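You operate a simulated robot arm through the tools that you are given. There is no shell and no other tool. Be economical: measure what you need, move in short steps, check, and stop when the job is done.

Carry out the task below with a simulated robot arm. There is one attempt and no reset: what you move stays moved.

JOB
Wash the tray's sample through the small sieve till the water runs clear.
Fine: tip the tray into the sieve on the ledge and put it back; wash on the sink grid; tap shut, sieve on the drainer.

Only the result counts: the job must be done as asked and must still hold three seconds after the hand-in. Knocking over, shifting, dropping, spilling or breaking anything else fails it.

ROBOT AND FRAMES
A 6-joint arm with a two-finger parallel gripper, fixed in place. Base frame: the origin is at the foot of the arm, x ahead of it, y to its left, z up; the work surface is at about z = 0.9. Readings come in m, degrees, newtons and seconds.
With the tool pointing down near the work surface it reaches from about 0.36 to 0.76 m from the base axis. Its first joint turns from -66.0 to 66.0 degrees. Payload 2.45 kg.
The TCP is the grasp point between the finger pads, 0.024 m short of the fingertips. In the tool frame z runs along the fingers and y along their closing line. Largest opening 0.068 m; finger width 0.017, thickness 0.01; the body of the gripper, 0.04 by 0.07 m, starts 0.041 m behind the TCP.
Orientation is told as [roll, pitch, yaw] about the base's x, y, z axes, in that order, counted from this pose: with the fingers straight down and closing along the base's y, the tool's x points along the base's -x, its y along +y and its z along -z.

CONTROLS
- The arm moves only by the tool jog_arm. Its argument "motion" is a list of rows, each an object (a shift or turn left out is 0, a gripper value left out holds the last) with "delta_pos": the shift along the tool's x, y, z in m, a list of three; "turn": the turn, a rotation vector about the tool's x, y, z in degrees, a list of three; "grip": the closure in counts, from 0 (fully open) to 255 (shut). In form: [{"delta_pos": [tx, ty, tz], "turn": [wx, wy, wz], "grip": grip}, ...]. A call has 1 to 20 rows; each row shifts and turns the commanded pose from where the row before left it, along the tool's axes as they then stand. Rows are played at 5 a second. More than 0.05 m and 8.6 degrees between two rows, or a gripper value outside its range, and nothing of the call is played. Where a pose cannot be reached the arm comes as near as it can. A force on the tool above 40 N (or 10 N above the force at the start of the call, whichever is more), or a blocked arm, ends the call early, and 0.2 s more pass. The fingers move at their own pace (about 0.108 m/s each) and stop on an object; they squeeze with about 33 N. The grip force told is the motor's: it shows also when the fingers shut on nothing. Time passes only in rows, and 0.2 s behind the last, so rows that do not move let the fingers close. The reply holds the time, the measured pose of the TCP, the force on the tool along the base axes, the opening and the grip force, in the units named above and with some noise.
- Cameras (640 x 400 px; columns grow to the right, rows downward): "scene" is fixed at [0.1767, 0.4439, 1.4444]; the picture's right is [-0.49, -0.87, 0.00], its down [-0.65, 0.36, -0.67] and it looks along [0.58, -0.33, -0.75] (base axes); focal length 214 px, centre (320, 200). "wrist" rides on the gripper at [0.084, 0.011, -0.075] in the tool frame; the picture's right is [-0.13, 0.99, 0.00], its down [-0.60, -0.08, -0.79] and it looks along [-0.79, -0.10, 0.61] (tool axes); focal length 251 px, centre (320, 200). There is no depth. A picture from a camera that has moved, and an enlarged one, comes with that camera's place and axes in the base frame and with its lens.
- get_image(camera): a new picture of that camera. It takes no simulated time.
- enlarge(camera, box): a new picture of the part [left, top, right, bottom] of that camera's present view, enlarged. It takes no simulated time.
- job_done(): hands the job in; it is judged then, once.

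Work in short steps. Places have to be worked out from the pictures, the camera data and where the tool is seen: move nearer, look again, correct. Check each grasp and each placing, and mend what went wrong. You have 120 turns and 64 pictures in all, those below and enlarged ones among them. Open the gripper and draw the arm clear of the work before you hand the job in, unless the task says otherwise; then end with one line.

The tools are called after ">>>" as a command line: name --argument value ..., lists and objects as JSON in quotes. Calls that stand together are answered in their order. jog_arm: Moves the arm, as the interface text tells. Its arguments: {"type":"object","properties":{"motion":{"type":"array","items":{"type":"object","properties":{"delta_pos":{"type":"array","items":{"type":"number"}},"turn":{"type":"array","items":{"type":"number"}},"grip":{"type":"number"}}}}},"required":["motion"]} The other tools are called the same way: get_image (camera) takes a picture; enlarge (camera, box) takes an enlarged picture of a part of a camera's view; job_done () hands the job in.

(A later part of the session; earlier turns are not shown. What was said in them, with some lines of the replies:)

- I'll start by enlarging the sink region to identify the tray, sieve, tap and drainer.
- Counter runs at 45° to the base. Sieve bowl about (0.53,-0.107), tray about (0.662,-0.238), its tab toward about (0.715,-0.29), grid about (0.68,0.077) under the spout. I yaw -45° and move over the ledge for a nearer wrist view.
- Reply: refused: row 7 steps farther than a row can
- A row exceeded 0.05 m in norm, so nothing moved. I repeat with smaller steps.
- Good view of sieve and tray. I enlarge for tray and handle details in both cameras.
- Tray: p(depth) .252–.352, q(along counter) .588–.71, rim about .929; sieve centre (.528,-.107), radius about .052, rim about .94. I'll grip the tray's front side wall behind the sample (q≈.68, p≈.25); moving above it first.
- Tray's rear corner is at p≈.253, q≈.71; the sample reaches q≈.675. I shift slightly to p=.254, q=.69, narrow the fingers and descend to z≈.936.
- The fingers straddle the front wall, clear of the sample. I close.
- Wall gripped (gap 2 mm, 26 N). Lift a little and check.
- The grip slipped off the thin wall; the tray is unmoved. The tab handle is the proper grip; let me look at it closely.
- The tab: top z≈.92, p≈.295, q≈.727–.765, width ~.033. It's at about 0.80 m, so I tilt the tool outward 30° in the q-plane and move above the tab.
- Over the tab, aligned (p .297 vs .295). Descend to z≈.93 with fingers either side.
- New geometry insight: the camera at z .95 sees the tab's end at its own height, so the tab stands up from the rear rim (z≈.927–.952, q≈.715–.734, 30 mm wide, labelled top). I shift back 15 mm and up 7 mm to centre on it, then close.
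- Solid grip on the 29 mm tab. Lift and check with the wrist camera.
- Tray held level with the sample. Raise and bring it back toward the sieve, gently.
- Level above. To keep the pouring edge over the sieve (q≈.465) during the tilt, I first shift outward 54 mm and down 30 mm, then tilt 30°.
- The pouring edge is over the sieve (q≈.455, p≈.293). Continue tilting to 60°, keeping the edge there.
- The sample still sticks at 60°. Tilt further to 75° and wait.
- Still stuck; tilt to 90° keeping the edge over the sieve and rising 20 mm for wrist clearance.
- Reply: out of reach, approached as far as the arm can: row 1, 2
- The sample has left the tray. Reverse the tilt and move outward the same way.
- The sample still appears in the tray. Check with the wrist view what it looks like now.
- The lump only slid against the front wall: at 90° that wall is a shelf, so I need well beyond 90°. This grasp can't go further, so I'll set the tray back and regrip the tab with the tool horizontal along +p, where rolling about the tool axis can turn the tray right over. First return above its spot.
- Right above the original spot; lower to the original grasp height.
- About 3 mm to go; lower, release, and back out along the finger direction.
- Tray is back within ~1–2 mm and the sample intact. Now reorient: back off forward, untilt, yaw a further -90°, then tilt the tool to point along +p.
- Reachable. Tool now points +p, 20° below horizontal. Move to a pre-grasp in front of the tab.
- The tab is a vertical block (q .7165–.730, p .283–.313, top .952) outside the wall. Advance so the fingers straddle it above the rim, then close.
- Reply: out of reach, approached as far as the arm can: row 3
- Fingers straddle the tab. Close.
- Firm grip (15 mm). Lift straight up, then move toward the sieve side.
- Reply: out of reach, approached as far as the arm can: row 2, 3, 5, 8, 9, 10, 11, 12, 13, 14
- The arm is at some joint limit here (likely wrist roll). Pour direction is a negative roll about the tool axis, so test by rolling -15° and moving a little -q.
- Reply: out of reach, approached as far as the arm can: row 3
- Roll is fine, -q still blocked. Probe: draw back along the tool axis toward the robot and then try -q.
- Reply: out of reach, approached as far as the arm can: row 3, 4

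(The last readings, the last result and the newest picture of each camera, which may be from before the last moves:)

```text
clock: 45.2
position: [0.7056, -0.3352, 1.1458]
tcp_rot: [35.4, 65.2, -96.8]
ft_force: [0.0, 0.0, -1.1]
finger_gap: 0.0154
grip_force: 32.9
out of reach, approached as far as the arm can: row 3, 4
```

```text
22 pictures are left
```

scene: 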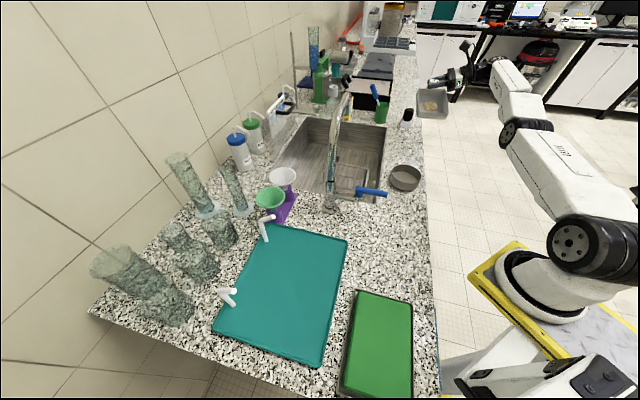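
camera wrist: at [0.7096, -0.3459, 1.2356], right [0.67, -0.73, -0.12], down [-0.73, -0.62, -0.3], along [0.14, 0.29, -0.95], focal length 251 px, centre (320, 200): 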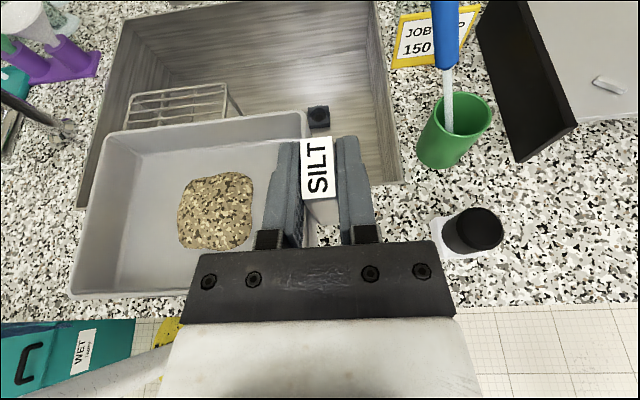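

Likely joint 1 is at its limit with the tool pointing so far sideways. Undo the roll and yaw the tool (with tray) clockwise about the vertical so it points more outward.

>>> jog_arm --motion '[{"turn": [0, 0, 7.5]}, {"turn": [0, 0, 7.5]}, {"turn": [-7.05, 0, 2.57]}, {"turn": [-7.05, 0, 2.57]}, {"turn": [-7.05, 0, 2.57]}, {"turn": [-7.05, 0, 2.57]}, {}]'

```text
clock: 46.8
position: [0.7678, -0.3906, 1.1532]
tcp_rot: [-0.1, 70.0, -165.1]
ft_force: [-0.4, -0.4, -0.8]
finger_gap: 0.0159
grip_force: 33.2
out of reach, approached as far as the arm can: row 3, 4, 5, 6
```

Orientation follows but the position drifts outward; test pulling back along the tool's heading now.

>>> jog_arm --motion '[{"delta_pos": [-0.0103, 0, -0.0282]}, {"delta_pos": [-0.0103, 0, -0.0282]}, {}]'

```text
clock: 47.6
position: [0.7297, -0.4289, 1.1526]
tcp_rot: [-0.2, 70.0, -165.0]
ft_force: [-0.6, -1.2, -1.3]
finger_gap: 0.0155
grip_force: 33.3
out of reach, approached as far as the arm can: row 1, 2
```

It behaves as if the elbow were fully straight (stuck on the outer reach sphere). Check the arm's posture.

>>> enlarge --camera "scene" --box '[400, 20, 640, 260]'

```text
1.67 times, centred on (520, 140) of scene
camera zoom: at [0.1767, 0.4438, 1.4444], right [-0.49, -0.87, 0.0], down [-0.65, 0.36, -0.67], along [0.58, -0.33, -0.75], focal length 358 px, centre (-13, 300)
```

zoom: 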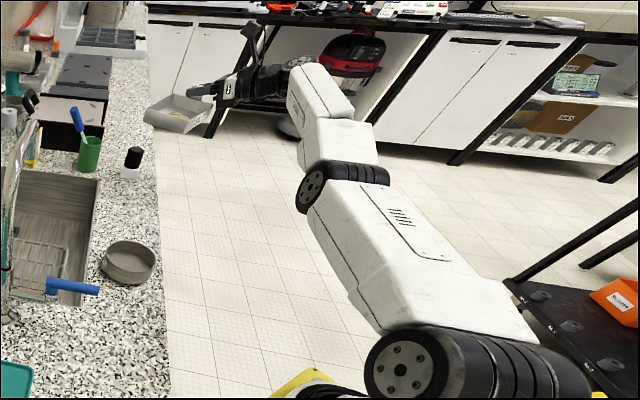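

Confirmed: the arm is stretched straight. Push with the largest inward (radial) steps so the elbow breaks out of the singularity.

>>> jog_arm --motion '[{"delta_pos": [-0.0089, -0.0415, -0.0243]}, {"delta_pos": [-0.0089, -0.0415, -0.0243]}, {"delta_pos": [-0.0089, -0.0415, -0.0243]}, {"delta_pos": [-0.0089, -0.0415, -0.0243]}]'

```text
clock: 48.6
position: [0.7242, -0.4329, 1.1677]
tcp_rot: [-0.1, 70.0, -165.0]
ft_force: [0.1, -0.4, -0.5]
finger_gap: 0.0156
grip_force: 33.6
out of reach, approached as far as the arm can: row 1, 2, 3, 4
```

Still on the sphere. Try nudging outward/tangentially (upward and sideways) first to shift the elbow state, then inward.

>>> jog_arm --motion '[{"delta_pos": [0.0089, 0.0415, 0.0243]}, {"delta_pos": [0.0089, 0.0415, 0.0243]}, {"delta_pos": [-0.0089, -0.0415, -0.0243]}, {"delta_pos": [-0.0089, -0.0415, -0.0243]}, {"delta_pos": [-0.0089, -0.0415, -0.0243]}]'

```text
clock: 49.8
position: [0.7174, -0.4372, 1.1798]
tcp_rot: [0.0, 70.1, -165.1]
ft_force: [0.4, 0.2, -0.6]
finger_gap: 0.0154
grip_force: 32.8
out of reach, approached as far as the arm can: row 1, 2, 3, 4, 5
```

The arm is on the outer sphere (R≈.75 about z≈1.13). A downward move bends the elbow in its natural direction, so go down first and then inward.

>>> jog_arm --motion '[{"delta_pos": [-0.0376, 0, 0.0137]}, {"delta_pos": [-0.0376, 0, 0.0137]}, {"delta_pos": [-0.0148, -0.0254, -0.0115]}, {"delta_pos": [-0.0054, -0.0254, -0.0149]}, {"delta_pos": [-0.0054, -0.0254, -0.0149]}]'

```text
clock: 51.0
position: [0.6677, -0.3939, 1.1263]
tcp_rot: [16.1, 71.9, -149.9]
ft_force: [-2.1, 2.6, -4.3]
finger_gap: 0.0154
grip_force: 33.3
out of reach, approached as far as the arm can: row 1, 3
```

Broke free. Let it settle and read the pose.

>>> jog_arm --motion '[{}, {}, {}]'

>>> get_image --camera "wrist"

```text
clock: 51.8
position: [0.6537, -0.3776, 1.0891]
tcp_rot: [-0.2, 70.0, -165.1]
ft_force: [0.7, 0.2, -1.1]
finger_gap: 0.0152
grip_force: 33.3
```

```text
20 pictures are left
camera wrist: at [0.6154, -0.3993, 1.1932], right [0.21, -0.97, -0.12], down [-0.94, -0.17, -0.3], along [0.27, 0.18, -0.95], focal length 251 px, centre (320, 200)
```

wrist: 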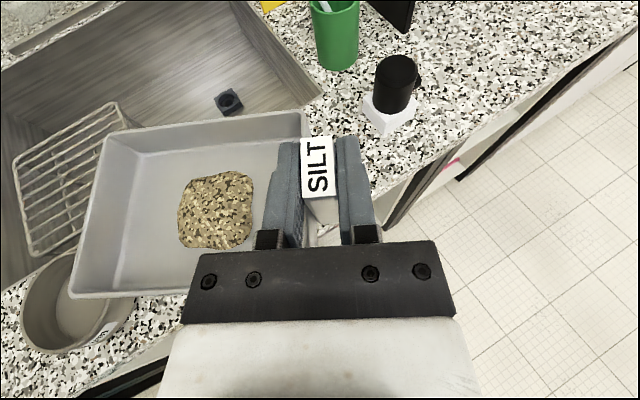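

Stable again. Move to (.64,-.22,1.15) and yaw another -60° so the tool points along +q, away from stretch.

>>> jog_arm --motion '[{"delta_pos": [0.0165, -0.039, 0.0013]}, {"delta_pos": [0.0165, -0.039, 0.0013]}, {"delta_pos": [0.0165, -0.039, 0.0013]}, {"delta_pos": [0.0165, -0.039, 0.0013]}, {"turn": [-7.05, 0, 2.57]}, {"turn": [-7.05, 0, 2.57]}, {"turn": [-7.05, 0, 2.57]}, {"turn": [-7.05, 0, 2.57]}, {"turn": [-7.05, 0, 2.57]}, {"turn": [-7.05, 0, 2.57]}, {"turn": [-7.05, 0, 2.57]}, {"turn": [-7.05, 0, 2.57]}, {}]'

```text
clock: 54.6
position: [0.6359, -0.2298, 1.1539]
tcp_rot: [-0.6, 69.9, 161.2]
ft_force: [-0.2, -0.8, -1.2]
finger_gap: 0.0154
grip_force: 32.5
out of reach, approached as far as the arm can: row 9, 10, 11, 12
```

Yaw stopped at -199° (roll joint limit). The pouring roll goes the other way, so roll -60° first (lump holds below 90°), then finish the yaw.

>>> jog_arm --motion '[{"turn": [0, 0, -7.5]}, {"turn": [0, 0, -7.5]}, {"turn": [0, 0, -7.5]}, {"turn": [0, 0, -7.5]}, {"turn": [0, 0, -7.5]}, {"turn": [0, 0, -7.5]}, {"turn": [0, 0, -7.5]}, {"turn": [0, 0, -7.5]}, {"turn": [-3.5, -6.1, 2.57]}, {"turn": [-3.5, -6.1, 2.57]}, {"turn": [-3.5, -6.1, 2.57]}, {}]'

>>> enlarge --camera "scene" --box '[320, 40, 480, 220]'

```text
clock: 57.2
position: [0.636, -0.2296, 1.1533]
tcp_rot: [67.0, 28.3, -119.5]
ft_force: [0.5, 0.2, -0.8]
finger_gap: 0.0153
grip_force: 32.8
out of reach, approached as far as the arm can: row 9, 10, 11
```

```text
2.22 times, centred on (400, 130) of scene
camera zoom: at [0.1767, 0.4439, 1.4444], right [-0.49, -0.87, 0.0], down [-0.65, 0.36, -0.67], along [0.58, -0.33, -0.75], focal length 477 px, centre (142, 356)
```

zoom: 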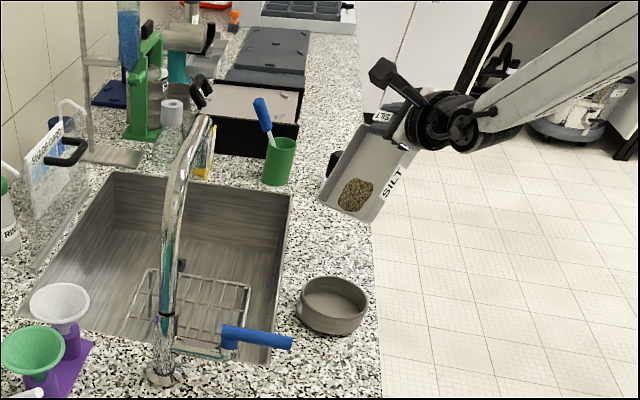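

The yaw block is the wrist singularity (tool in line with the forearm). Turning back to az +45° avoids it and was only troubled by over-stretch, so rotate back +63° about vertical here, well inside reach.

>>> jog_arm --motion '[{"turn": [3.71, 6.43, -2.7]}, {"turn": [3.71, 6.43, -2.7]}, {"turn": [3.71, 6.43, -2.7]}, {"turn": [3.71, 6.43, -2.7]}, {"turn": [3.71, 6.43, -2.7]}, {"turn": [3.71, 6.43, -2.7]}, {"turn": [3.71, 6.43, -2.7]}, {"turn": [3.71, 6.43, -2.7]}, {}]'

```text
clock: 59.2
position: [0.6358, -0.2293, 1.1527]
tcp_rot: [67.2, 28.3, -56.1]
ft_force: [0.6, -0.4, -0.4]
finger_gap: 0.0154
grip_force: 33.0
```

Back to az 45°, reachable. Now level the tool (+20°) and shift toward the sieve (q≈.45, z≈1.12).

>>> jog_arm --motion '[{"turn": [-5.77, 3.33, 0]}, {"turn": [-5.77, 3.33, 0]}, {"turn": [-5.77, 3.33, 0]}, {"delta_pos": [0.0309, -0.0265, -0.002]}, {"delta_pos": [0.0309, -0.0265, -0.002]}, {"delta_pos": [0.0309, -0.0265, -0.002]}, {"delta_pos": [0.0309, -0.0265, -0.002]}, {}]'

>>> enlarge --camera "scene" --box '[320, 40, 480, 220]'

```text
clock: 61.0
position: [0.5155, -0.1201, 1.1249]
tcp_rot: [90.2, 30.2, -44.9]
ft_force: [0.2, -0.7, -0.5]
finger_gap: 0.0155
grip_force: 32.7
```

```text
2.22 times, centred on (400, 130) of scene
camera zoom: at [0.1767, 0.4439, 1.4444], right [-0.49, -0.87, 0.0], down [-0.65, 0.36, -0.67], along [0.58, -0.33, -0.75], focal length 477 px, centre (142, 356)
```

zoom: 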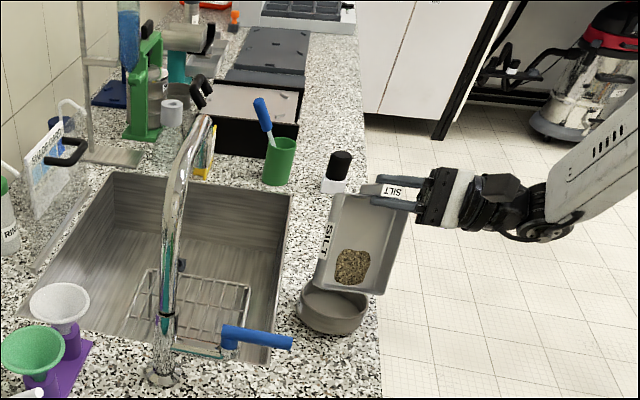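

Good geometry: the tray edge is over the sieve. Roll on to 90° while shifting to q≈.40.

>>> jog_arm --motion '[{"delta_pos": [0.0108, -0.0063, 0], "turn": [0, 0, -7.5]}, {"delta_pos": [0.0115, -0.0048, 0], "turn": [0, 0, -7.5]}, {"delta_pos": [0.0121, -0.0032, 0], "turn": [0, 0, -7.5]}, {"delta_pos": [0.0124, -0.0016, 0], "turn": [0, 0, -7.5]}, {}]'

```text
clock: 62.2
position: [0.4828, -0.0863, 1.1238]
tcp_rot: [90.2, 0.1, -45.0]
ft_force: [0.3, -0.9, -0.3]
finger_gap: 0.0152
grip_force: 32.6
```

On target (p .280, q .402). Continue past vertical to about 128°.

>>> jog_arm --motion '[{"delta_pos": [0.004, 0, 0], "turn": [0, 0, -7.5]}, {"delta_pos": [0.004, 0.0005, 0], "turn": [0, 0, -7.5]}, {"delta_pos": [0.0039, 0.001, 0], "turn": [0, 0, -7.5]}, {"delta_pos": [0.0037, 0.0015, 0], "turn": [0, 0, -7.5]}, {"delta_pos": [0.0035, 0.002, 0], "turn": [0, 0, -7.5]}, {}, {}, {}]'

>>> enlarge --camera "scene" --box '[340, 60, 460, 220]'

```text
clock: 64.0
position: [0.4685, -0.0721, 1.1244]
tcp_rot: [90.3, -37.4, -45.2]
ft_force: [-0.8, -0.4, -1.4]
finger_gap: 0.0154
grip_force: 32.9
```

```text
2.50 times, centred on (400, 140) of scene
camera zoom: at [0.1767, 0.4439, 1.4444], right [-0.49, -0.87, 0.0], down [-0.65, 0.36, -0.67], along [0.58, -0.33, -0.75], focal length 536 px, centre (120, 350)
```

zoom: 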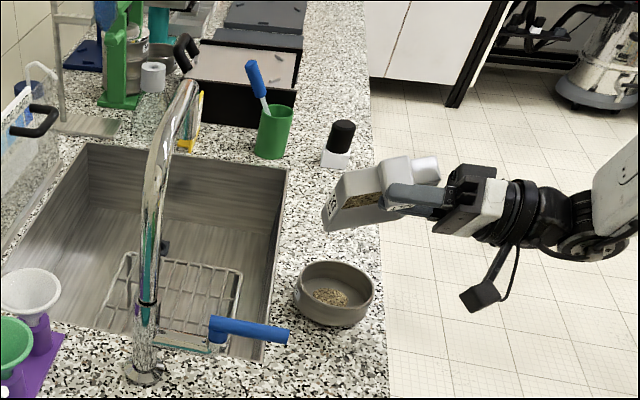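

The sample is landing in the sieve; some still shows in the tray. Tilt a little more and wait.

>>> jog_arm --motion '[{"turn": [0, 0, -7.5]}, {"turn": [0, 0, -5]}, {}, {}, {}, {}, {}, {}, {}, {}]'

>>> enlarge --camera "scene" --box '[380, 110, 440, 200]'

```text
clock: 66.2
position: [0.4685, -0.0724, 1.1247]
tcp_rot: [90.3, -49.8, -45.1]
ft_force: [0.4, 0.1, -0.8]
finger_gap: 0.0153
grip_force: 33.8
```

```text
4.44 times, centred on (410, 155) of scene
camera zoom: at [0.1767, 0.4439, 1.4444], right [-0.49, -0.87, 0.0], down [-0.65, 0.36, -0.67], along [0.58, -0.33, -0.75], focal length 953 px, centre (-80, 400)
```

zoom: 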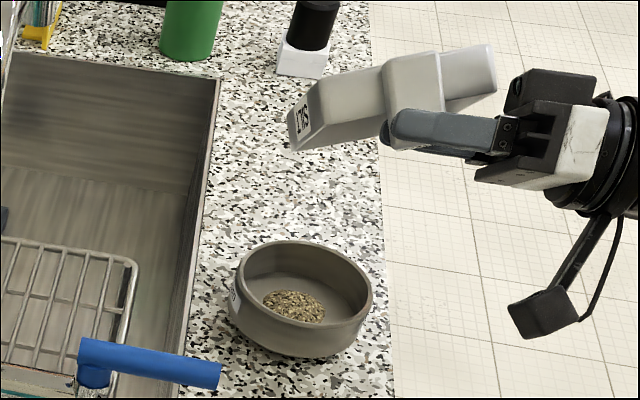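

Sample is in the sieve with nothing spilled. Roll the tray back upright while moving it outward to q≈.64.

>>> jog_arm --motion '[{"delta_pos": [-0.0096, -0.0115, 0], "turn": [0, 0, 7.5]}, {"delta_pos": [-0.0111, -0.0101, 0], "turn": [0, 0, 7.5]}, {"delta_pos": [-0.0123, -0.0086, 0], "turn": [0, 0, 7.5]}, {"delta_pos": [-0.0133, -0.0069, 0], "turn": [0, 0, 7.5]}, {"delta_pos": [-0.0141, -0.0051, 0], "turn": [0, 0, 7.5]}, {"delta_pos": [-0.0146, -0.0032, 0], "turn": [0, 0, 7.5]}, {"delta_pos": [-0.0149, -0.0013, 0], "turn": [0, 0, 7.5]}, {"delta_pos": [-0.015, 0.0007, 0], "turn": [0, 0, 7.5]}, {"delta_pos": [-0.0148, 0.0026, 0], "turn": [0, 0, 7.5]}, {"delta_pos": [-0.0143, 0.0045, 0], "turn": [0, 0, 7.5]}, {"delta_pos": [-0.0109, 0.0051, 0], "turn": [0, 0, 7.22]}, {"delta_pos": [-0.0102, 0.0064, 0], "turn": [0, 0, 7.22]}, {"delta_pos": [-0.0093, 0.0076, 0], "turn": [0, 0, 7.22]}, {"delta_pos": [-0.0082, 0.0087, 0], "turn": [0, 0, 7.22]}, {"delta_pos": [-0.0071, 0.0097, 0], "turn": [0, 0, 7.22]}, {"delta_pos": [-0.0058, 0.0105, 0], "turn": [0, 0, 7.22]}, {"delta_pos": [-0.0044, 0.0111, 0], "turn": [0, 0, 7.22]}, {"delta_pos": [-0.003, 0.0116, 0], "turn": [0, 0, 7.22]}, {"delta_pos": [-0.0015, 0.0119, 0], "turn": [0, 0, 7.22]}, {}]'

```text
clock: 70.4
position: [0.6496, -0.2539, 1.1233]
tcp_rot: [-113.7, 89.8, 111.3]
ft_force: [0.2, 0.0, -0.6]
finger_gap: 0.0151
grip_force: 33.2
```

Upright again. Pitch back -20° and go above the tray's spot at z=1.0.

>>> jog_arm --motion '[{"turn": [0, -6.67, 0]}, {"turn": [0, -6.67, 0]}, {"turn": [0, -6.66, 0]}, {"delta_pos": [-0.0279, 0.0207, 0.0133]}, {"delta_pos": [-0.0279, 0.0207, 0.0133]}, {"delta_pos": [-0.0279, 0.0207, 0.0133]}, {"delta_pos": [-0.0279, 0.0207, 0.0133]}, {}]'

>>> get_image --camera "wrist"

```text
clock: 72.2
position: [0.7184, -0.3047, 0.9989]
tcp_rot: [-0.8, 70.2, -135.8]
ft_force: [0.3, -0.2, -1.3]
finger_gap: 0.0153
grip_force: 33.0
```

```text
15 pictures are left
camera wrist: at [0.6964, -0.3432, 1.1025], right [0.67, -0.73, -0.13], down [-0.73, -0.62, -0.3], along [0.14, 0.29, -0.95], focal length 251 px, centre (320, 200)
```

wrist: 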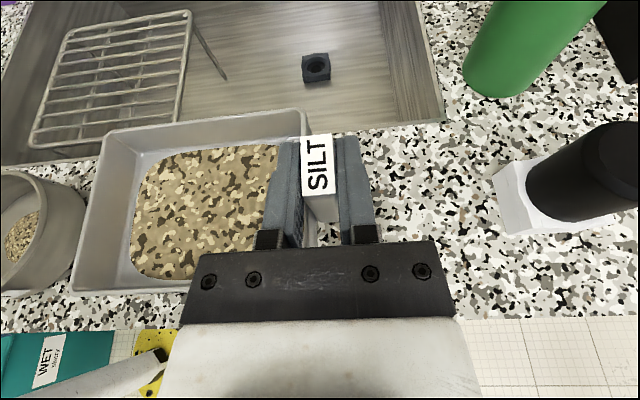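

The tray shows a wide layer; zoom to see whether it is residue film or real remaining sample.

>>> enlarge --camera "wrist" --box '[0, 90, 330, 300]'

```text
1.90 times, centred on (165, 195) of wrist
camera zoom: at [0.6964, -0.3432, 1.1025], right [0.67, -0.73, -0.13], down [-0.73, -0.62, -0.3], along [0.14, 0.29, -0.95], focal length 479 px, centre (615, 210)
```

zoom: 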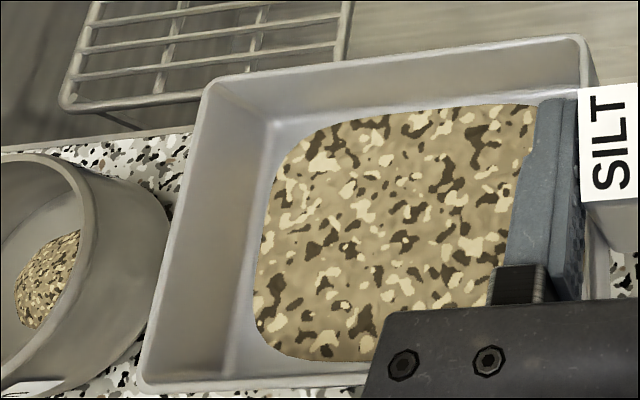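

The texture is stretched flat: only a residue film; the heap in the sieve stopped growing, so the pour is complete. Lower the tray onto its spot, release and retreat along the tool axis.

>>> jog_arm --motion '[{"delta_pos": [-0.0188, 0, 0.0068], "turn": [0.75, 0, -0.27]}, {"delta_pos": [-0.0188, 0, 0.0068]}, {"delta_pos": [-0.0094, 0, 0.0034]}, {"delta_pos": [-0.0015, 0, 0.0005]}, {}]'

```text
clock: 73.4
position: [0.7137, -0.3022, 0.9478]
tcp_rot: [-0.6, 70.1, -134.8]
ft_force: [-0.2, 0.2, -0.6]
finger_gap: 0.0153
grip_force: 32.7
out of reach, approached as far as the arm can: row 3
```

Within ~5 mm of the original spot and seated. Release and retreat.

>>> jog_arm --motion '[{"grip": 110}, {}, {"delta_pos": [0.003, 0, -0.02]}, {"delta_pos": [0.003, 0, -0.03]}, {"delta_pos": [0.006, 0, -0.04]}, {"delta_pos": [0.02, 0, -0.04]}, {}]'

```text
clock: 75.0
position: [0.6334, -0.3831, 1.0195]
tcp_rot: [-0.6, 70.2, -134.9]
ft_force: [0.4, -0.5, 0.5]
finger_gap: 0.0387
grip_force: 0.0
```

Free. Now the sieve: grip its +q rim with closing along q and tool leaning 40° from the front. Move in front, tilt, and go above the rim point.

>>> jog_arm --motion '[{"delta_pos": [0.008, -0.0438, 0], "turn": [0.3, 0, 0.5]}, {"delta_pos": [0, -0.0438, 0]}, {"delta_pos": [0, -0.0438, 0]}, {"delta_pos": [0, -0.0438, 0]}, {"delta_pos": [0, -0.0438, 0]}, {"turn": [0, -7.5, 0]}, {"turn": [0, -7.5, 0]}, {"turn": [0, -7.5, 0]}, {"turn": [0, -7.5, 0]}, {"delta_pos": [0.0245, 0, 0.0336]}, {"delta_pos": [0.0245, 0, 0.0336]}, {"delta_pos": [0.0245, 0, 0.0336]}, {}]'

>>> get_image --camera "wrist"

```text
clock: 77.8
position: [0.5657, -0.1416, 1.0035]
tcp_rot: [-1.0, 40.1, -134.7]
ft_force: [0.3, -0.2, 0.4]
finger_gap: 0.039
grip_force: 0.0
```

```text
13 pictures are left
camera wrist: at [0.5845, -0.1386, 1.1127], right [0.64, -0.76, -0.1], down [-0.73, -0.64, 0.22], along [-0.23, -0.07, -0.97], focal length 251 px, centre (320, 200)
```

wrist: 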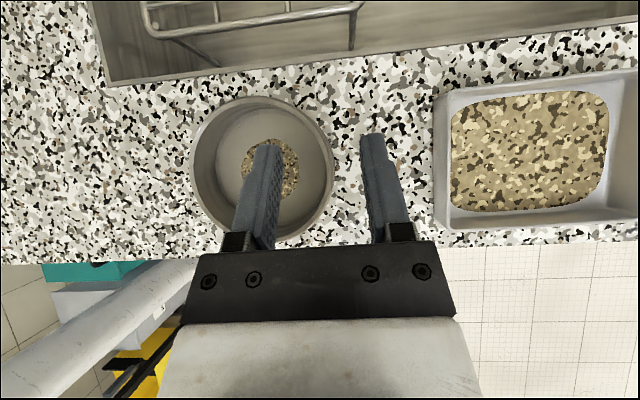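

Tray sits back well. The sieve rim's +q edge is at q≈.502 and the TCP at .500. Narrow the fingers a bit, descend astride the rim and close.

>>> jog_arm --motion '[{"grip": 150}, {"delta_pos": [-0.0146, 0, 0.0174]}, {"delta_pos": [-0.0146, 0, 0.0174]}, {"delta_pos": [-0.0145, 0, 0.0173]}, {}, {"grip": 255}, {}, {}]'

>>> get_image --camera "wrist"

```text
clock: 79.6
position: [0.5656, -0.1404, 0.935]
tcp_rot: [-0.9, 40.1, -134.8]
ft_force: [1.7, -0.9, 3.2]
finger_gap: 0.0153
grip_force: 32.6
```

```text
12 pictures are left
camera wrist: at [0.5843, -0.1384, 1.0457], right [0.64, -0.76, -0.1], down [-0.73, -0.64, 0.22], along [-0.23, -0.07, -0.97], focal length 251 px, centre (320, 200)
```

wrist: 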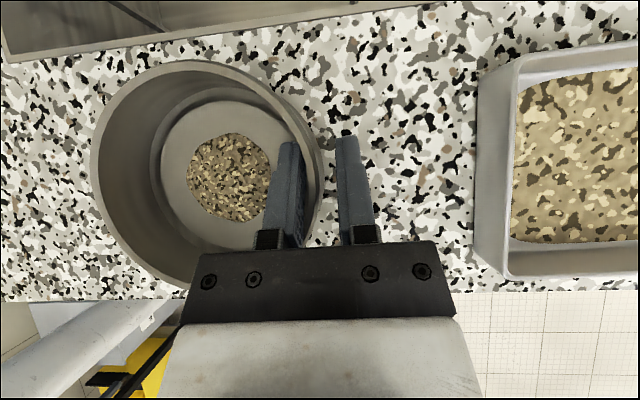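

Strong grip on a 15 mm thick wall. Grid top works out to z≈.867, centre p≈.527, q≈.431, right under the spout tip (z≈1.14). Lift and travel over the grid.

>>> jog_arm --motion '[{"delta_pos": [0.0064, 0, -0.0077]}, {"delta_pos": [0.0129, 0, -0.0153]}, {"delta_pos": [0.0161, 0, -0.0192]}, {"delta_pos": [0.0292, -0.003, 0.0245]}, {"delta_pos": [0.0292, -0.003, 0.0245]}, {"delta_pos": [0.0292, -0.003, 0.0245]}, {"delta_pos": [0.0292, -0.003, 0.0245]}, {"delta_pos": [0.0292, -0.003, 0.0245]}, {"delta_pos": [0.0292, -0.003, 0.0245]}, {}]'

>>> enlarge --camera "scene" --box '[300, 70, 440, 220]'

```text
clock: 81.8
position: [0.7121, 0.0351, 0.9912]
tcp_rot: [-1.0, 40.1, -134.8]
ft_force: [-0.4, -0.1, -1.4]
finger_gap: 0.0151
grip_force: 33.1
```

```text
2.67 times, centred on (370, 145) of scene
camera zoom: at [0.1767, 0.4439, 1.4444], right [-0.49, -0.87, 0.0], down [-0.65, 0.36, -0.67], along [0.58, -0.33, -0.75], focal length 572 px, centre (187, 347)
```

zoom: 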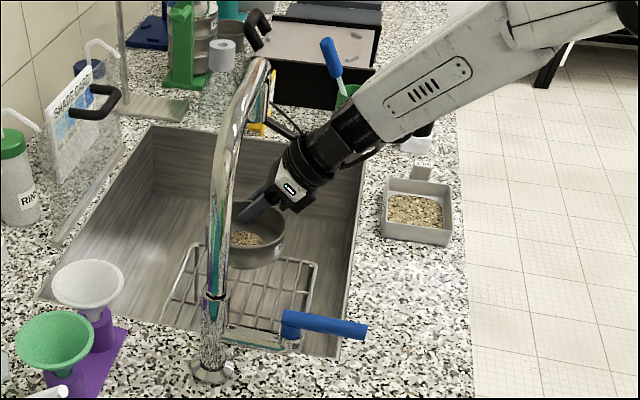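

Centred over the grid. Lower until it rests (TCP z≈.905), slowly.

>>> jog_arm --motion '[{"delta_pos": [-0.0161, 0.002, 0.0192]}, {"delta_pos": [-0.0161, 0, 0.0192]}, {"delta_pos": [-0.0129, 0, 0.0153]}, {"delta_pos": [-0.0048, 0, 0.0057]}, {"delta_pos": [-0.0026, 0, 0.0031]}, {}]'

>>> enlarge --camera "scene" --box '[325, 110, 405, 210]'

```text
clock: 83.2
position: [0.713, 0.0359, 0.91]
tcp_rot: [-1.1, 40.2, -134.8]
ft_force: [-0.6, -0.7, -1.7]
finger_gap: 0.015
grip_force: 33.1
```

```text
4.00 times, centred on (365, 160) of scene
camera zoom: at [0.1767, 0.4439, 1.4444], right [-0.49, -0.87, 0.0], down [-0.65, 0.36, -0.67], along [0.58, -0.33, -0.75], focal length 858 px, centre (140, 360)
```

zoom: 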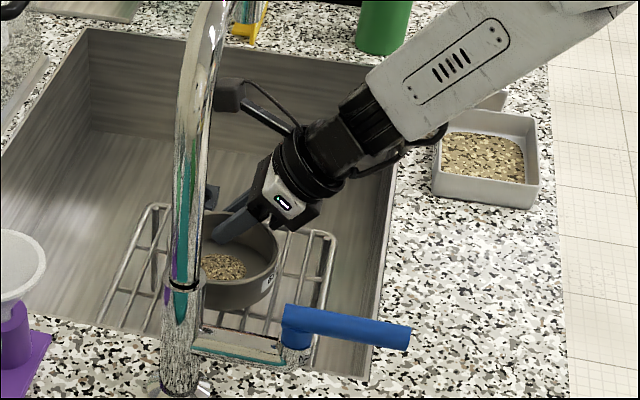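

No contact force yet; continue down in 3 mm steps until the force reacts.

>>> jog_arm --motion '[{"delta_pos": [-0.0019, 0, 0.0023]}, {"delta_pos": [-0.0019, 0, 0.0023]}, {}]'

>>> jog_arm --motion '[{"delta_pos": [-0.0019, 0, 0.0023]}, {"delta_pos": [-0.0019, 0, 0.0023]}, {}]'

```text
clock: 84.0
position: [0.7118, 0.0358, 0.9036]
tcp_rot: [-1.1, 40.1, -134.8]
ft_force: [-1.5, -0.3, 1.9]
finger_gap: 0.0148
grip_force: 32.6
```

```text
clock: 84.8
position: [0.7138, 0.0358, 0.904]
tcp_rot: [-0.6, 40.5, -134.6]
ft_force: [-6.6, -4.1, 37.2]
finger_gap: 0.015
grip_force: 32.4
```

Contact at z≈.904 (force now 37 N). Relieve by raising 5 mm, then release and withdraw back along the tool.

>>> jog_arm --motion '[{"delta_pos": [0.0016, 0, -0.0019]}, {"delta_pos": [0.0016, 0, -0.0019]}, {}]'

>>> jog_arm --motion '[{"grip": 200}, {"grip": 170}, {"grip": 150}, {"delta_pos": [0.015, 0, -0.02]}, {"delta_pos": [0.015, 0, -0.03]}, {"delta_pos": [0, 0, -0.04]}, {"delta_pos": [0, 0, -0.04]}, {"delta_pos": [0, 0, -0.04]}, {}]'

>>> get_image --camera "wrist"

```text
clock: 85.6
position: [0.7122, 0.0358, 0.903]
tcp_rot: [-0.8, 40.3, -134.7]
ft_force: [6.5, -0.5, 15.8]
finger_gap: 0.015
grip_force: 32.6
```

```text
clock: 87.6
position: [0.6528, -0.0281, 1.053]
tcp_rot: [-1.0, 40.1, -134.8]
ft_force: [0.4, 0.2, -0.5]
finger_gap: 0.0282
grip_force: 0.1
```

```text
9 pictures are left
camera wrist: at [0.6721, -0.0262, 1.1642], right [0.64, -0.76, -0.1], down [-0.73, -0.65, 0.22], along [-0.23, -0.07, -0.97], focal length 251 px, centre (320, 200)
```

wrist: 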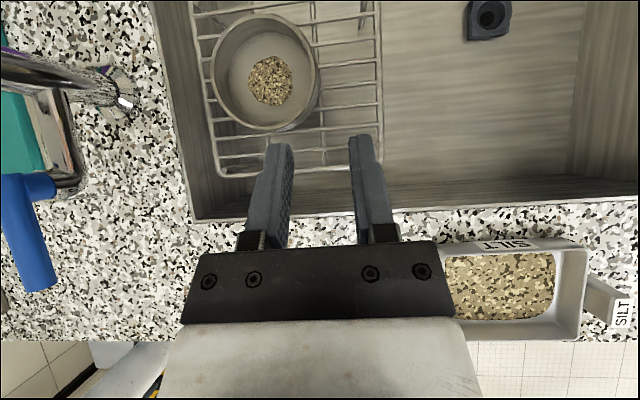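

Sieve sits on the grid under the spout. The lever: hub ≈(.4965,.137), end ≈(.448,.079), z≈1.0. Look closely at its mechanism.

>>> enlarge --camera "scene" --box '[320, 170, 400, 220]'

```text
8.00 times, centred on (360, 195) of scene
camera zoom: at [0.1767, 0.4439, 1.4444], right [-0.49, -0.87, 0.0], down [-0.65, 0.36, -0.67], along [0.58, -0.33, -0.75], focal length 1716 px, centre (0, 240)
```

zoom: 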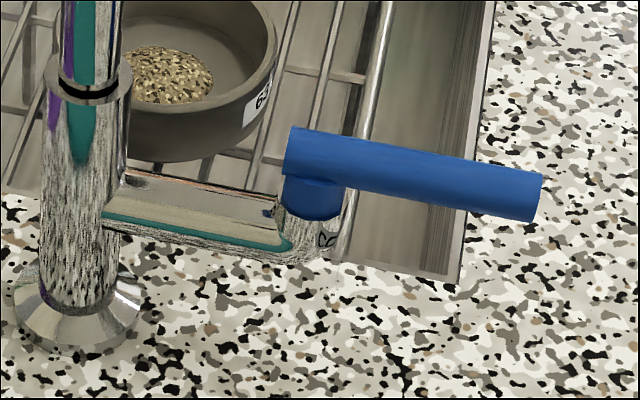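

It's a quarter-turn lever on a vertical hub. I'll close the fingers, bring the tool vertical, and come alongside the lever end on its +q side.

>>> jog_arm --motion '[{"delta_pos": [0, 0, -0.04], "grip": 255}, {"turn": [0, -6.67, 0]}, {"turn": [0, -6.67, 0]}, {"turn": [0, -6.67, 0]}, {"turn": [0, -6.67, 0]}, {"turn": [0, -6.67, 0]}, {"turn": [0, -6.67, 0]}, {"delta_pos": [-0.008, -0.04, 0]}, {"delta_pos": [-0.008, -0.04, 0]}, {"delta_pos": [-0.008, -0.04, 0]}, {"delta_pos": [-0.008, -0.04, 0]}, {}]'

```text
clock: 90.2
position: [0.4983, 0.0426, 1.0844]
tcp_rot: [-0.8, 0.1, -134.2]
ft_force: [-0.2, 0.4, -0.2]
finger_gap: 0.0003
grip_force: 24.0
```

Descend to z≈.99 and approach, then push toward -q in small steps watching the force.

>>> jog_arm --motion '[{"delta_pos": [0, 0, 0.046]}, {"delta_pos": [0, 0, 0.046]}, {"delta_pos": [0, -0.02, 0]}, {"delta_pos": [0, -0.015, 0]}, {"delta_pos": [0, -0.008, 0]}, {"delta_pos": [0, -0.008, 0]}, {}]'

```text
clock: 91.8
position: [0.4609, 0.0791, 0.9937]
tcp_rot: [-0.8, 0.1, -134.2]
ft_force: [0.0, -0.7, -0.5]
finger_gap: 0.0
grip_force: 23.6
```

No force yet at q=.27. Push 25 mm further and look.

>>> jog_arm --motion '[{"delta_pos": [0, -0.01, 0]}, {"delta_pos": [0.001, -0.01, 0]}, {"delta_pos": [0.002, -0.008, 0]}, {}]'

>>> enlarge --camera "scene" --box '[300, 90, 420, 220]'

```text
clock: 92.8
position: [0.4432, 0.1008, 0.9942]
tcp_rot: [-0.8, 0.1, -134.2]
ft_force: [-0.6, -0.1, -0.4]
finger_gap: 0.0001
grip_force: 23.9
```

```text
3.08 times, centred on (360, 155) of scene
camera zoom: at [0.1767, 0.4439, 1.4444], right [-0.49, -0.87, 0.0], down [-0.65, 0.36, -0.67], along [0.58, -0.33, -0.75], focal length 660 px, centre (197, 338)
```

zoom: 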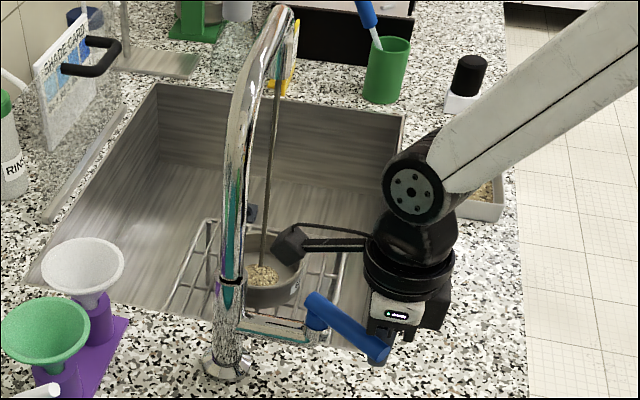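

Water already runs into the sieve with the lever about 30° open. Let it wash; wait about 12 s, then look.

>>> jog_arm --motion '[{}, {}, {}, {}, {}, {}, {}, {}, {}, {}, {}, {}, {}, {}, {}, {}, {}, {}, {}, {}]'

>>> jog_arm --motion '[{}, {}, {}, {}, {}, {}, {}, {}, {}, {}, {}, {}, {}, {}, {}, {}, {}, {}, {}, {}]'

>>> jog_arm --motion '[{}, {}, {}, {}, {}, {}, {}, {}, {}, {}, {}, {}, {}, {}, {}, {}, {}, {}, {}, {}]'

>>> enlarge --camera "scene" --box '[320, 100, 400, 200]'

```text
clock: 97.0
position: [0.4436, 0.1011, 0.9958]
tcp_rot: [-0.8, 0.1, -134.1]
ft_force: [-0.4, 0.3, -0.1]
finger_gap: 0.0
grip_force: 23.7
```

```text
clock: 101.2
position: [0.4425, 0.1014, 0.9933]
tcp_rot: [-0.8, 0.0, -134.3]
ft_force: [0.1, -0.2, -0.4]
finger_gap: 0.0001
grip_force: 23.9
```

```text
clock: 105.4
position: [0.4423, 0.0996, 0.994]
tcp_rot: [-0.7, 0.1, -134.3]
ft_force: [-0.3, -0.9, 0.4]
finger_gap: 0.0
grip_force: 23.8
```

```text
4.00 times, centred on (360, 150) of scene
camera zoom: at [0.1767, 0.4439, 1.4444], right [-0.49, -0.87, 0.0], down [-0.65, 0.36, -0.67], along [0.58, -0.33, -0.75], focal length 858 px, centre (160, 400)
```

zoom: 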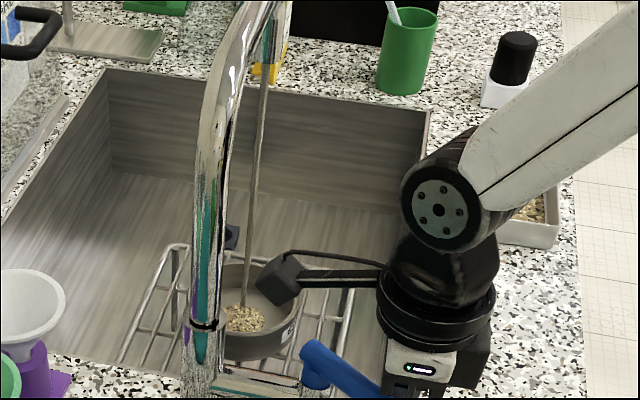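

Sample is lighter and the stream greyer than before. Keep washing ~16 s more.

>>> jog_arm --motion '[{}, {}, {}, {}, {}, {}, {}, {}, {}, {}, {}, {}, {}, {}, {}, {}, {}, {}, {}, {}]'

>>> jog_arm --motion '[{}, {}, {}, {}, {}, {}, {}, {}, {}, {}, {}, {}, {}, {}, {}, {}, {}, {}, {}, {}]'

>>> jog_arm --motion '[{}, {}, {}, {}, {}, {}, {}, {}, {}, {}, {}, {}, {}, {}, {}, {}, {}, {}, {}, {}]'

>>> jog_arm --motion '[{}, {}, {}, {}, {}, {}, {}, {}, {}, {}, {}, {}, {}, {}, {}, {}, {}, {}, {}, {}]'

>>> enlarge --camera "scene" --box '[320, 100, 400, 200]'

```text
clock: 109.6
position: [0.4436, 0.1001, 0.9941]
tcp_rot: [-0.8, -0.1, -134.2]
ft_force: [0.3, 0.4, 0.7]
finger_gap: 0.0
grip_force: 23.6
```

```text
clock: 113.8
position: [0.444, 0.1014, 0.9928]
tcp_rot: [-0.8, 0.1, -134.1]
ft_force: [-0.1, 0.3, -0.5]
finger_gap: 0.0001
grip_force: 23.6
```

```text
clock: 118.0
position: [0.4434, 0.1011, 0.9942]
tcp_rot: [-0.8, 0.1, -134.2]
ft_force: [0.9, -0.8, 0.3]
finger_gap: 0.0003
grip_force: 23.9
```

```text
clock: 122.2
position: [0.4433, 0.1011, 0.9937]
tcp_rot: [-0.9, 0.1, -134.2]
ft_force: [0.2, 0.1, -0.4]
finger_gap: 0.0
grip_force: 23.6
```

```text
4.00 times, centred on (360, 150) of scene
camera zoom: at [0.1767, 0.4439, 1.4444], right [-0.49, -0.87, 0.0], down [-0.65, 0.36, -0.67], along [0.58, -0.33, -0.75], focal length 858 px, centre (160, 400)
```

zoom: 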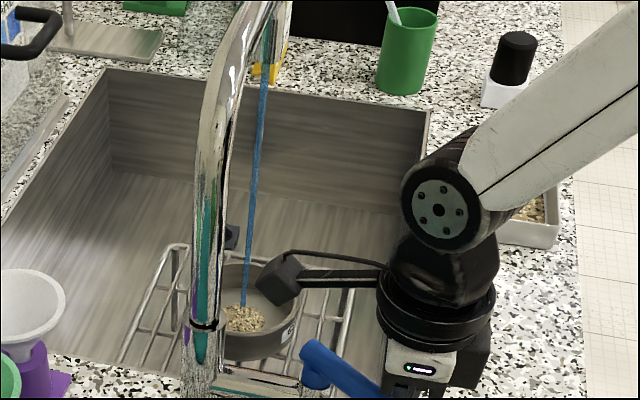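

The stream has turned clear blue. Close the tap: lift over the lever to its -q side and push it back.

>>> jog_arm --motion '[{"delta_pos": [0, 0.006, 0]}, {"delta_pos": [0, 0, -0.048]}, {"delta_pos": [0, 0, -0.042]}, {"delta_pos": [0, -0.04, 0]}, {"delta_pos": [0, -0.035, 0]}, {"delta_pos": [0, 0, 0.045]}, {"delta_pos": [0, 0, 0.045]}, {"delta_pos": [0, 0.02, 0]}, {"delta_pos": [0, 0.015, 0]}, {"delta_pos": [0, 0.012, 0]}, {"delta_pos": [0, 0.01, 0]}, {"delta_pos": [0, 0.008, 0]}, {}]'

>>> enlarge --camera "scene" --box '[310, 90, 410, 215]'

```text
clock: 125.0
position: [0.4391, 0.1042, 0.9941]
tcp_rot: [-0.9, -0.1, -134.2]
ft_force: [-20.9, 25.1, 12.8]
finger_gap: 0.0
grip_force: 23.8
```

```text
3.20 times, centred on (360, 152) of scene
camera zoom: at [0.1758, 0.4446, 1.4442], right [-0.49, -0.87, 0.0], down [-0.65, 0.36, -0.67], along [0.58, -0.33, -0.74], focal length 686 px, centre (192, 352)
```

zoom: 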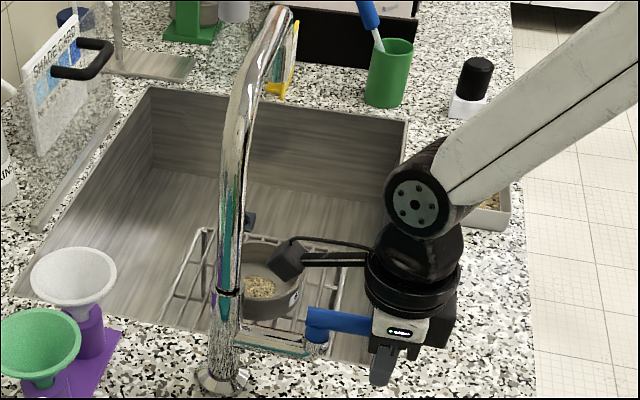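

Tap closed against its stop, water off. Back off, lift, and return to the sieve's approach pose with the tool tilted 40° and fingers part open.

>>> jog_arm --motion '[{"delta_pos": [0, -0.015, 0]}, {"delta_pos": [0, 0, -0.045]}, {"delta_pos": [0, 0, -0.045]}, {"delta_pos": [0.0053, 0.0433, 0], "grip": 140}, {"delta_pos": [0.0053, 0.0433, 0]}, {"delta_pos": [0.0053, 0.0433, 0]}, {"delta_pos": [0.0053, 0.0433, 0]}, {"delta_pos": [0.0053, 0.0433, 0]}, {"delta_pos": [0.0053, 0.0433, 0]}, {"turn": [0, 6.67, 0]}, {"turn": [0, 6.67, 0]}, {"turn": [0, 6.67, 0]}, {"turn": [0, 6.67, 0]}, {"turn": [0, 6.67, 0]}, {"turn": [0, 6.67, 0]}, {}]'

```text
clock: 128.4
position: [0.6384, -0.0463, 1.0821]
tcp_rot: [-0.9, 40.1, -134.7]
ft_force: [0.9, 0.6, -0.1]
finger_gap: 0.0308
grip_force: 0.1
```

Retrace the withdrawal path down to the grasp pose and close.

>>> jog_arm --motion '[{"delta_pos": [0, -0.0015, 0.04]}, {"delta_pos": [0, -0.0015, 0.04]}, {"delta_pos": [0, -0.0015, 0.04]}, {"delta_pos": [0, -0.0015, 0.04]}, {"delta_pos": [-0.015, 0, 0.027]}, {"delta_pos": [-0.015, 0, 0.02]}, {}, {"grip": 255}, {}, {}]'

```text
clock: 130.6
position: [0.7104, 0.0394, 0.9044]
tcp_rot: [-1.1, 40.1, -134.8]
ft_force: [0.5, -0.3, -0.4]
finger_gap: 0.0138
grip_force: 32.3
```

Grip confirmed. Lift clear, come forward out from under the spout while rising above lever height, then move -q past the tap.

>>> jog_arm --motion '[{"delta_pos": [0.0092, 0, -0.011]}, {"delta_pos": [0.0184, 0, -0.022]}, {"delta_pos": [0.0184, 0, -0.022]}, {"delta_pos": [0.0092, 0, -0.011]}, {"delta_pos": [-0.0058, 0, -0.036]}, {"delta_pos": [-0.0058, 0, -0.036]}, {"delta_pos": [-0.0058, 0, -0.036]}, {"delta_pos": [-0.0058, 0, -0.036]}, {}]'

>>> enlarge --camera "scene" --box '[300, 90, 440, 220]'

```text
clock: 132.6
position: [0.6327, -0.043, 1.0848]
tcp_rot: [-1.0, 40.1, -134.9]
ft_force: [0.3, 0.4, -1.7]
finger_gap: 0.0136
grip_force: 33.0
```

```text
3.08 times, centred on (370, 155) of scene
camera zoom: at [0.1767, 0.4439, 1.4444], right [-0.49, -0.87, 0.0], down [-0.65, 0.36, -0.67], along [0.58, -0.33, -0.75], focal length 660 px, centre (166, 338)
```

zoom: 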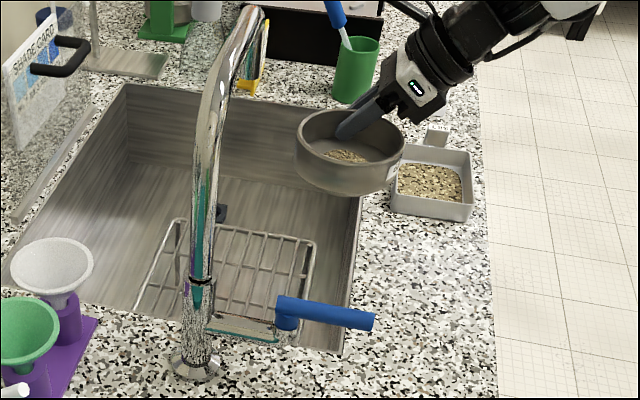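

Sieve held level, tap off. Move -q past the tap at this height.

>>> jog_arm --motion '[{"delta_pos": [0, -0.03, 0]}, {"delta_pos": [0, -0.035, 0]}, {"delta_pos": [0, -0.035, 0]}, {"delta_pos": [0, -0.035, 0]}, {"delta_pos": [0, -0.035, 0]}, {"delta_pos": [0, -0.035, 0]}, {"delta_pos": [0, -0.035, 0]}, {"delta_pos": [0, -0.03, 0]}, {}]'

```text
clock: 134.6
position: [0.4385, 0.1466, 1.0876]
tcp_rot: [-1.0, 40.0, -134.8]
ft_force: [-0.4, 0.3, -1.0]
finger_gap: 0.0137
grip_force: 33.3
```

All reachable. Head diagonally over the drainer (sieve centre to p≈.52, q≈.02).

>>> jog_arm --motion '[{"delta_pos": [0, -0.03, 0]}, {"delta_pos": [0.0203, -0.026, 0.017]}, {"delta_pos": [0.0203, -0.026, 0.017]}, {"delta_pos": [0.0203, -0.026, 0.017]}, {"delta_pos": [0.0203, -0.026, 0.017]}, {}]'

>>> enlarge --camera "scene" --box '[200, 150, 440, 380]'

```text
clock: 136.0
position: [0.4187, 0.3159, 1.0904]
tcp_rot: [-1.0, 40.3, -134.7]
ft_force: [-0.3, -1.2, -0.8]
finger_gap: 0.0137
grip_force: 33.3
```

```text
1.74 times, centred on (320, 265) of scene
camera zoom: at [0.1767, 0.4439, 1.4444], right [-0.49, -0.87, 0.0], down [-0.65, 0.36, -0.67], along [0.58, -0.33, -0.75], focal length 373 px, centre (320, 87)
```

zoom: 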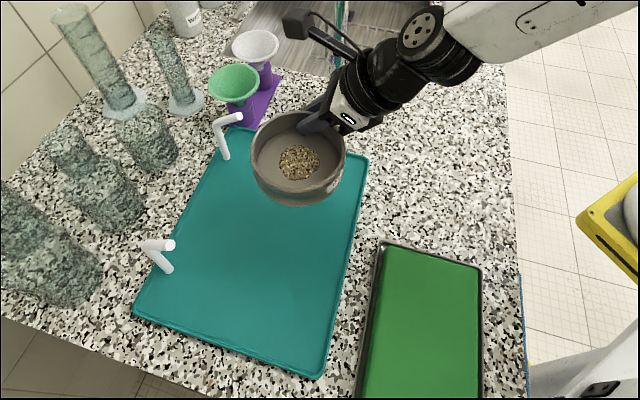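

The teal tray with drying pegs is the drainer; the sieve is well over it. Lower to z≈.955, then feel for contact.

>>> jog_arm --motion '[{"delta_pos": [-0.0217, 0, 0.0259]}, {"delta_pos": [-0.0217, 0, 0.0259]}, {"delta_pos": [-0.0217, 0, 0.0259]}, {"delta_pos": [-0.0205, 0, 0.0245]}, {}]'

>>> jog_arm --motion '[{"delta_pos": [-0.0019, 0, 0.0023]}, {"delta_pos": [-0.0019, 0, 0.0023]}, {}]'

```text
clock: 137.2
position: [0.4445, 0.2989, 0.9728]
tcp_rot: [-1.8, 40.1, -134.8]
ft_force: [0.4, 0.0, -0.5]
finger_gap: 0.0137
grip_force: 32.6
out of reach, approached as far as the arm can: row 1, 2, 3, 4
```

```text
clock: 138.0
position: [0.4483, 0.2949, 0.9665]
tcp_rot: [-1.6, 40.0, -134.8]
ft_force: [0.1, -0.2, -2.5]
finger_gap: 0.0137
grip_force: 33.2
out of reach, approached as far as the arm can: row 2
```

The arm is too folded here and drifts +q. Shift 30 mm outward (+p), then continue down gently.

>>> jog_arm --motion '[{"delta_pos": [0.023, -0.01, 0.0193]}, {}, {"delta_pos": [-0.0051, 0, 0.0061]}, {"delta_pos": [-0.0026, 0, 0.0031]}, {}]'

```text
clock: 139.2
position: [0.4682, 0.3198, 0.957]
tcp_rot: [-1.6, 40.1, -134.8]
ft_force: [0.0, -0.6, -2.0]
finger_gap: 0.0136
grip_force: 33.1
out of reach, approached as far as the arm can: row 1, 3
```

Near the surface; step down in 3 mm steps.

>>> jog_arm --motion '[{"delta_pos": [-0.0026, 0, 0.0031]}, {"delta_pos": [-0.0019, 0, 0.0023]}, {}]'

>>> jog_arm --motion '[{"delta_pos": [-0.0019, 0, 0.0023]}, {}]'

```text
clock: 140.0
position: [0.4697, 0.3206, 0.9518]
tcp_rot: [-1.5, 40.0, -134.8]
ft_force: [0.2, -0.6, -1.4]
finger_gap: 0.0133
grip_force: 32.9
out of reach, approached as far as the arm can: row 2
```

```text
clock: 140.6
position: [0.4709, 0.3196, 0.9481]
tcp_rot: [-1.6, 40.0, -134.8]
ft_force: [0.1, 0.0, -1.7]
finger_gap: 0.0134
grip_force: 33.1
```

No contact yet; continue.

>>> jog_arm --motion '[{"delta_pos": [-0.0019, 0, 0.0023]}, {}]'

>>> jog_arm --motion '[{"delta_pos": [-0.0019, 0, 0.0023]}, {}]'

```text
clock: 141.2
position: [0.4702, 0.319, 0.9445]
tcp_rot: [-1.6, 40.0, -134.8]
ft_force: [0.6, 0.4, -1.1]
finger_gap: 0.0131
grip_force: 32.9
```

```text
clock: 141.8
position: [0.4731, 0.3172, 0.9434]
tcp_rot: [-1.6, 40.1, -134.8]
ft_force: [0.4, 0.4, -1.1]
finger_gap: 0.0135
grip_force: 33.4
out of reach, approached as far as the arm can: row 1
```

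>>> jog_arm --motion '[{"delta_pos": [0.0004, 0, 0.0062]}, {}]'

>>> jog_arm --motion '[{"delta_pos": [-0.0019, 0, 0.0023]}, {}]'

```text
clock: 142.4
position: [0.4792, 0.3217, 0.9414]
tcp_rot: [-1.5, 40.6, -134.9]
ft_force: [-5.1, -5.3, 36.5]
finger_gap: 0.0134
grip_force: 32.8
```

```text
clock: 142.8
position: [0.479, 0.3218, 0.9426]
tcp_rot: [-1.5, 40.9, -134.8]
ft_force: [-0.1, 0.2, 4.6]
finger_gap: 0.0139
grip_force: 32.8
stopped in row 2: the force on the tool passed its limit (the readings are from after the stop); the commanded pose is now the measured one
```

In contact with the drainer (z≈.942, residual 4.6 N). Release and withdraw.

>>> jog_arm --motion '[{"grip": 200}, {"grip": 170}, {"grip": 140}, {"delta_pos": [0.015, 0, -0.02]}, {"delta_pos": [0.02, 0, -0.025]}, {"delta_pos": [0.02, 0.01, -0.025]}, {"delta_pos": [0.02, 0.02, -0.025]}, {"delta_pos": [0.02, 0.03, -0.025]}, {}]'

>>> get_image --camera "scene"

```text
clock: 144.8
position: [0.5208, 0.2741, 1.09]
tcp_rot: [-1.5, 40.7, -134.9]
ft_force: [-0.4, 0.6, -0.4]
finger_gap: 0.0306
grip_force: 0.0
```

```text
1 pictures are left
```

scene: 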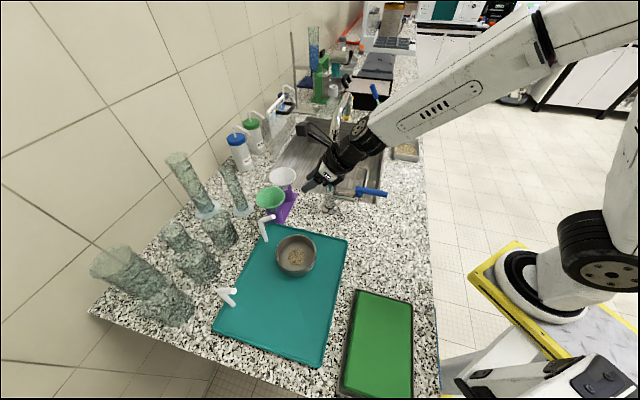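

The sieve stands on the drainer, tap shut, tray in place. Draw the arm up and clear of the tap.

>>> jog_arm --motion '[{"delta_pos": [0.027, -0.008, -0.032], "grip": 0}, {"delta_pos": [0.027, -0.008, -0.032]}, {"delta_pos": [0.027, -0.008, -0.032]}, {"delta_pos": [0.02, 0, -0.032]}, {"delta_pos": [0, 0, -0.04]}, {}]'

>>> get_image --camera "scene"

```text
clock: 146.2
position: [0.4817, 0.2627, 1.287]
tcp_rot: [-1.6, 40.8, -134.9]
ft_force: [0.3, -0.1, 0.8]
finger_gap: 0.0679
grip_force: 0.1
```

```text
0 pictures are left
```

scene: 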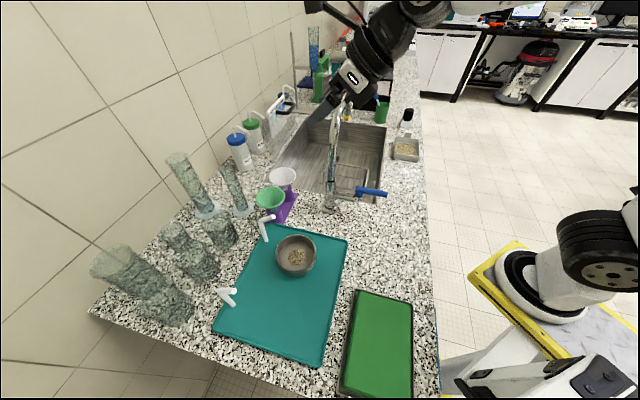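

Everything is in place: sieve on the drainer, tap shut, tray back on its spot, gripper open and well above the work. I'm handing the job in.

>>> job_done

```text
The job is handed in.
```

I tipped the sample into the sieve and washed it on the sink grid until the water ran clear; the tap is shut, the sieve is on the drainer, and the tray is back about 5 mm off its spot with a layer I took to be residue film still in it.
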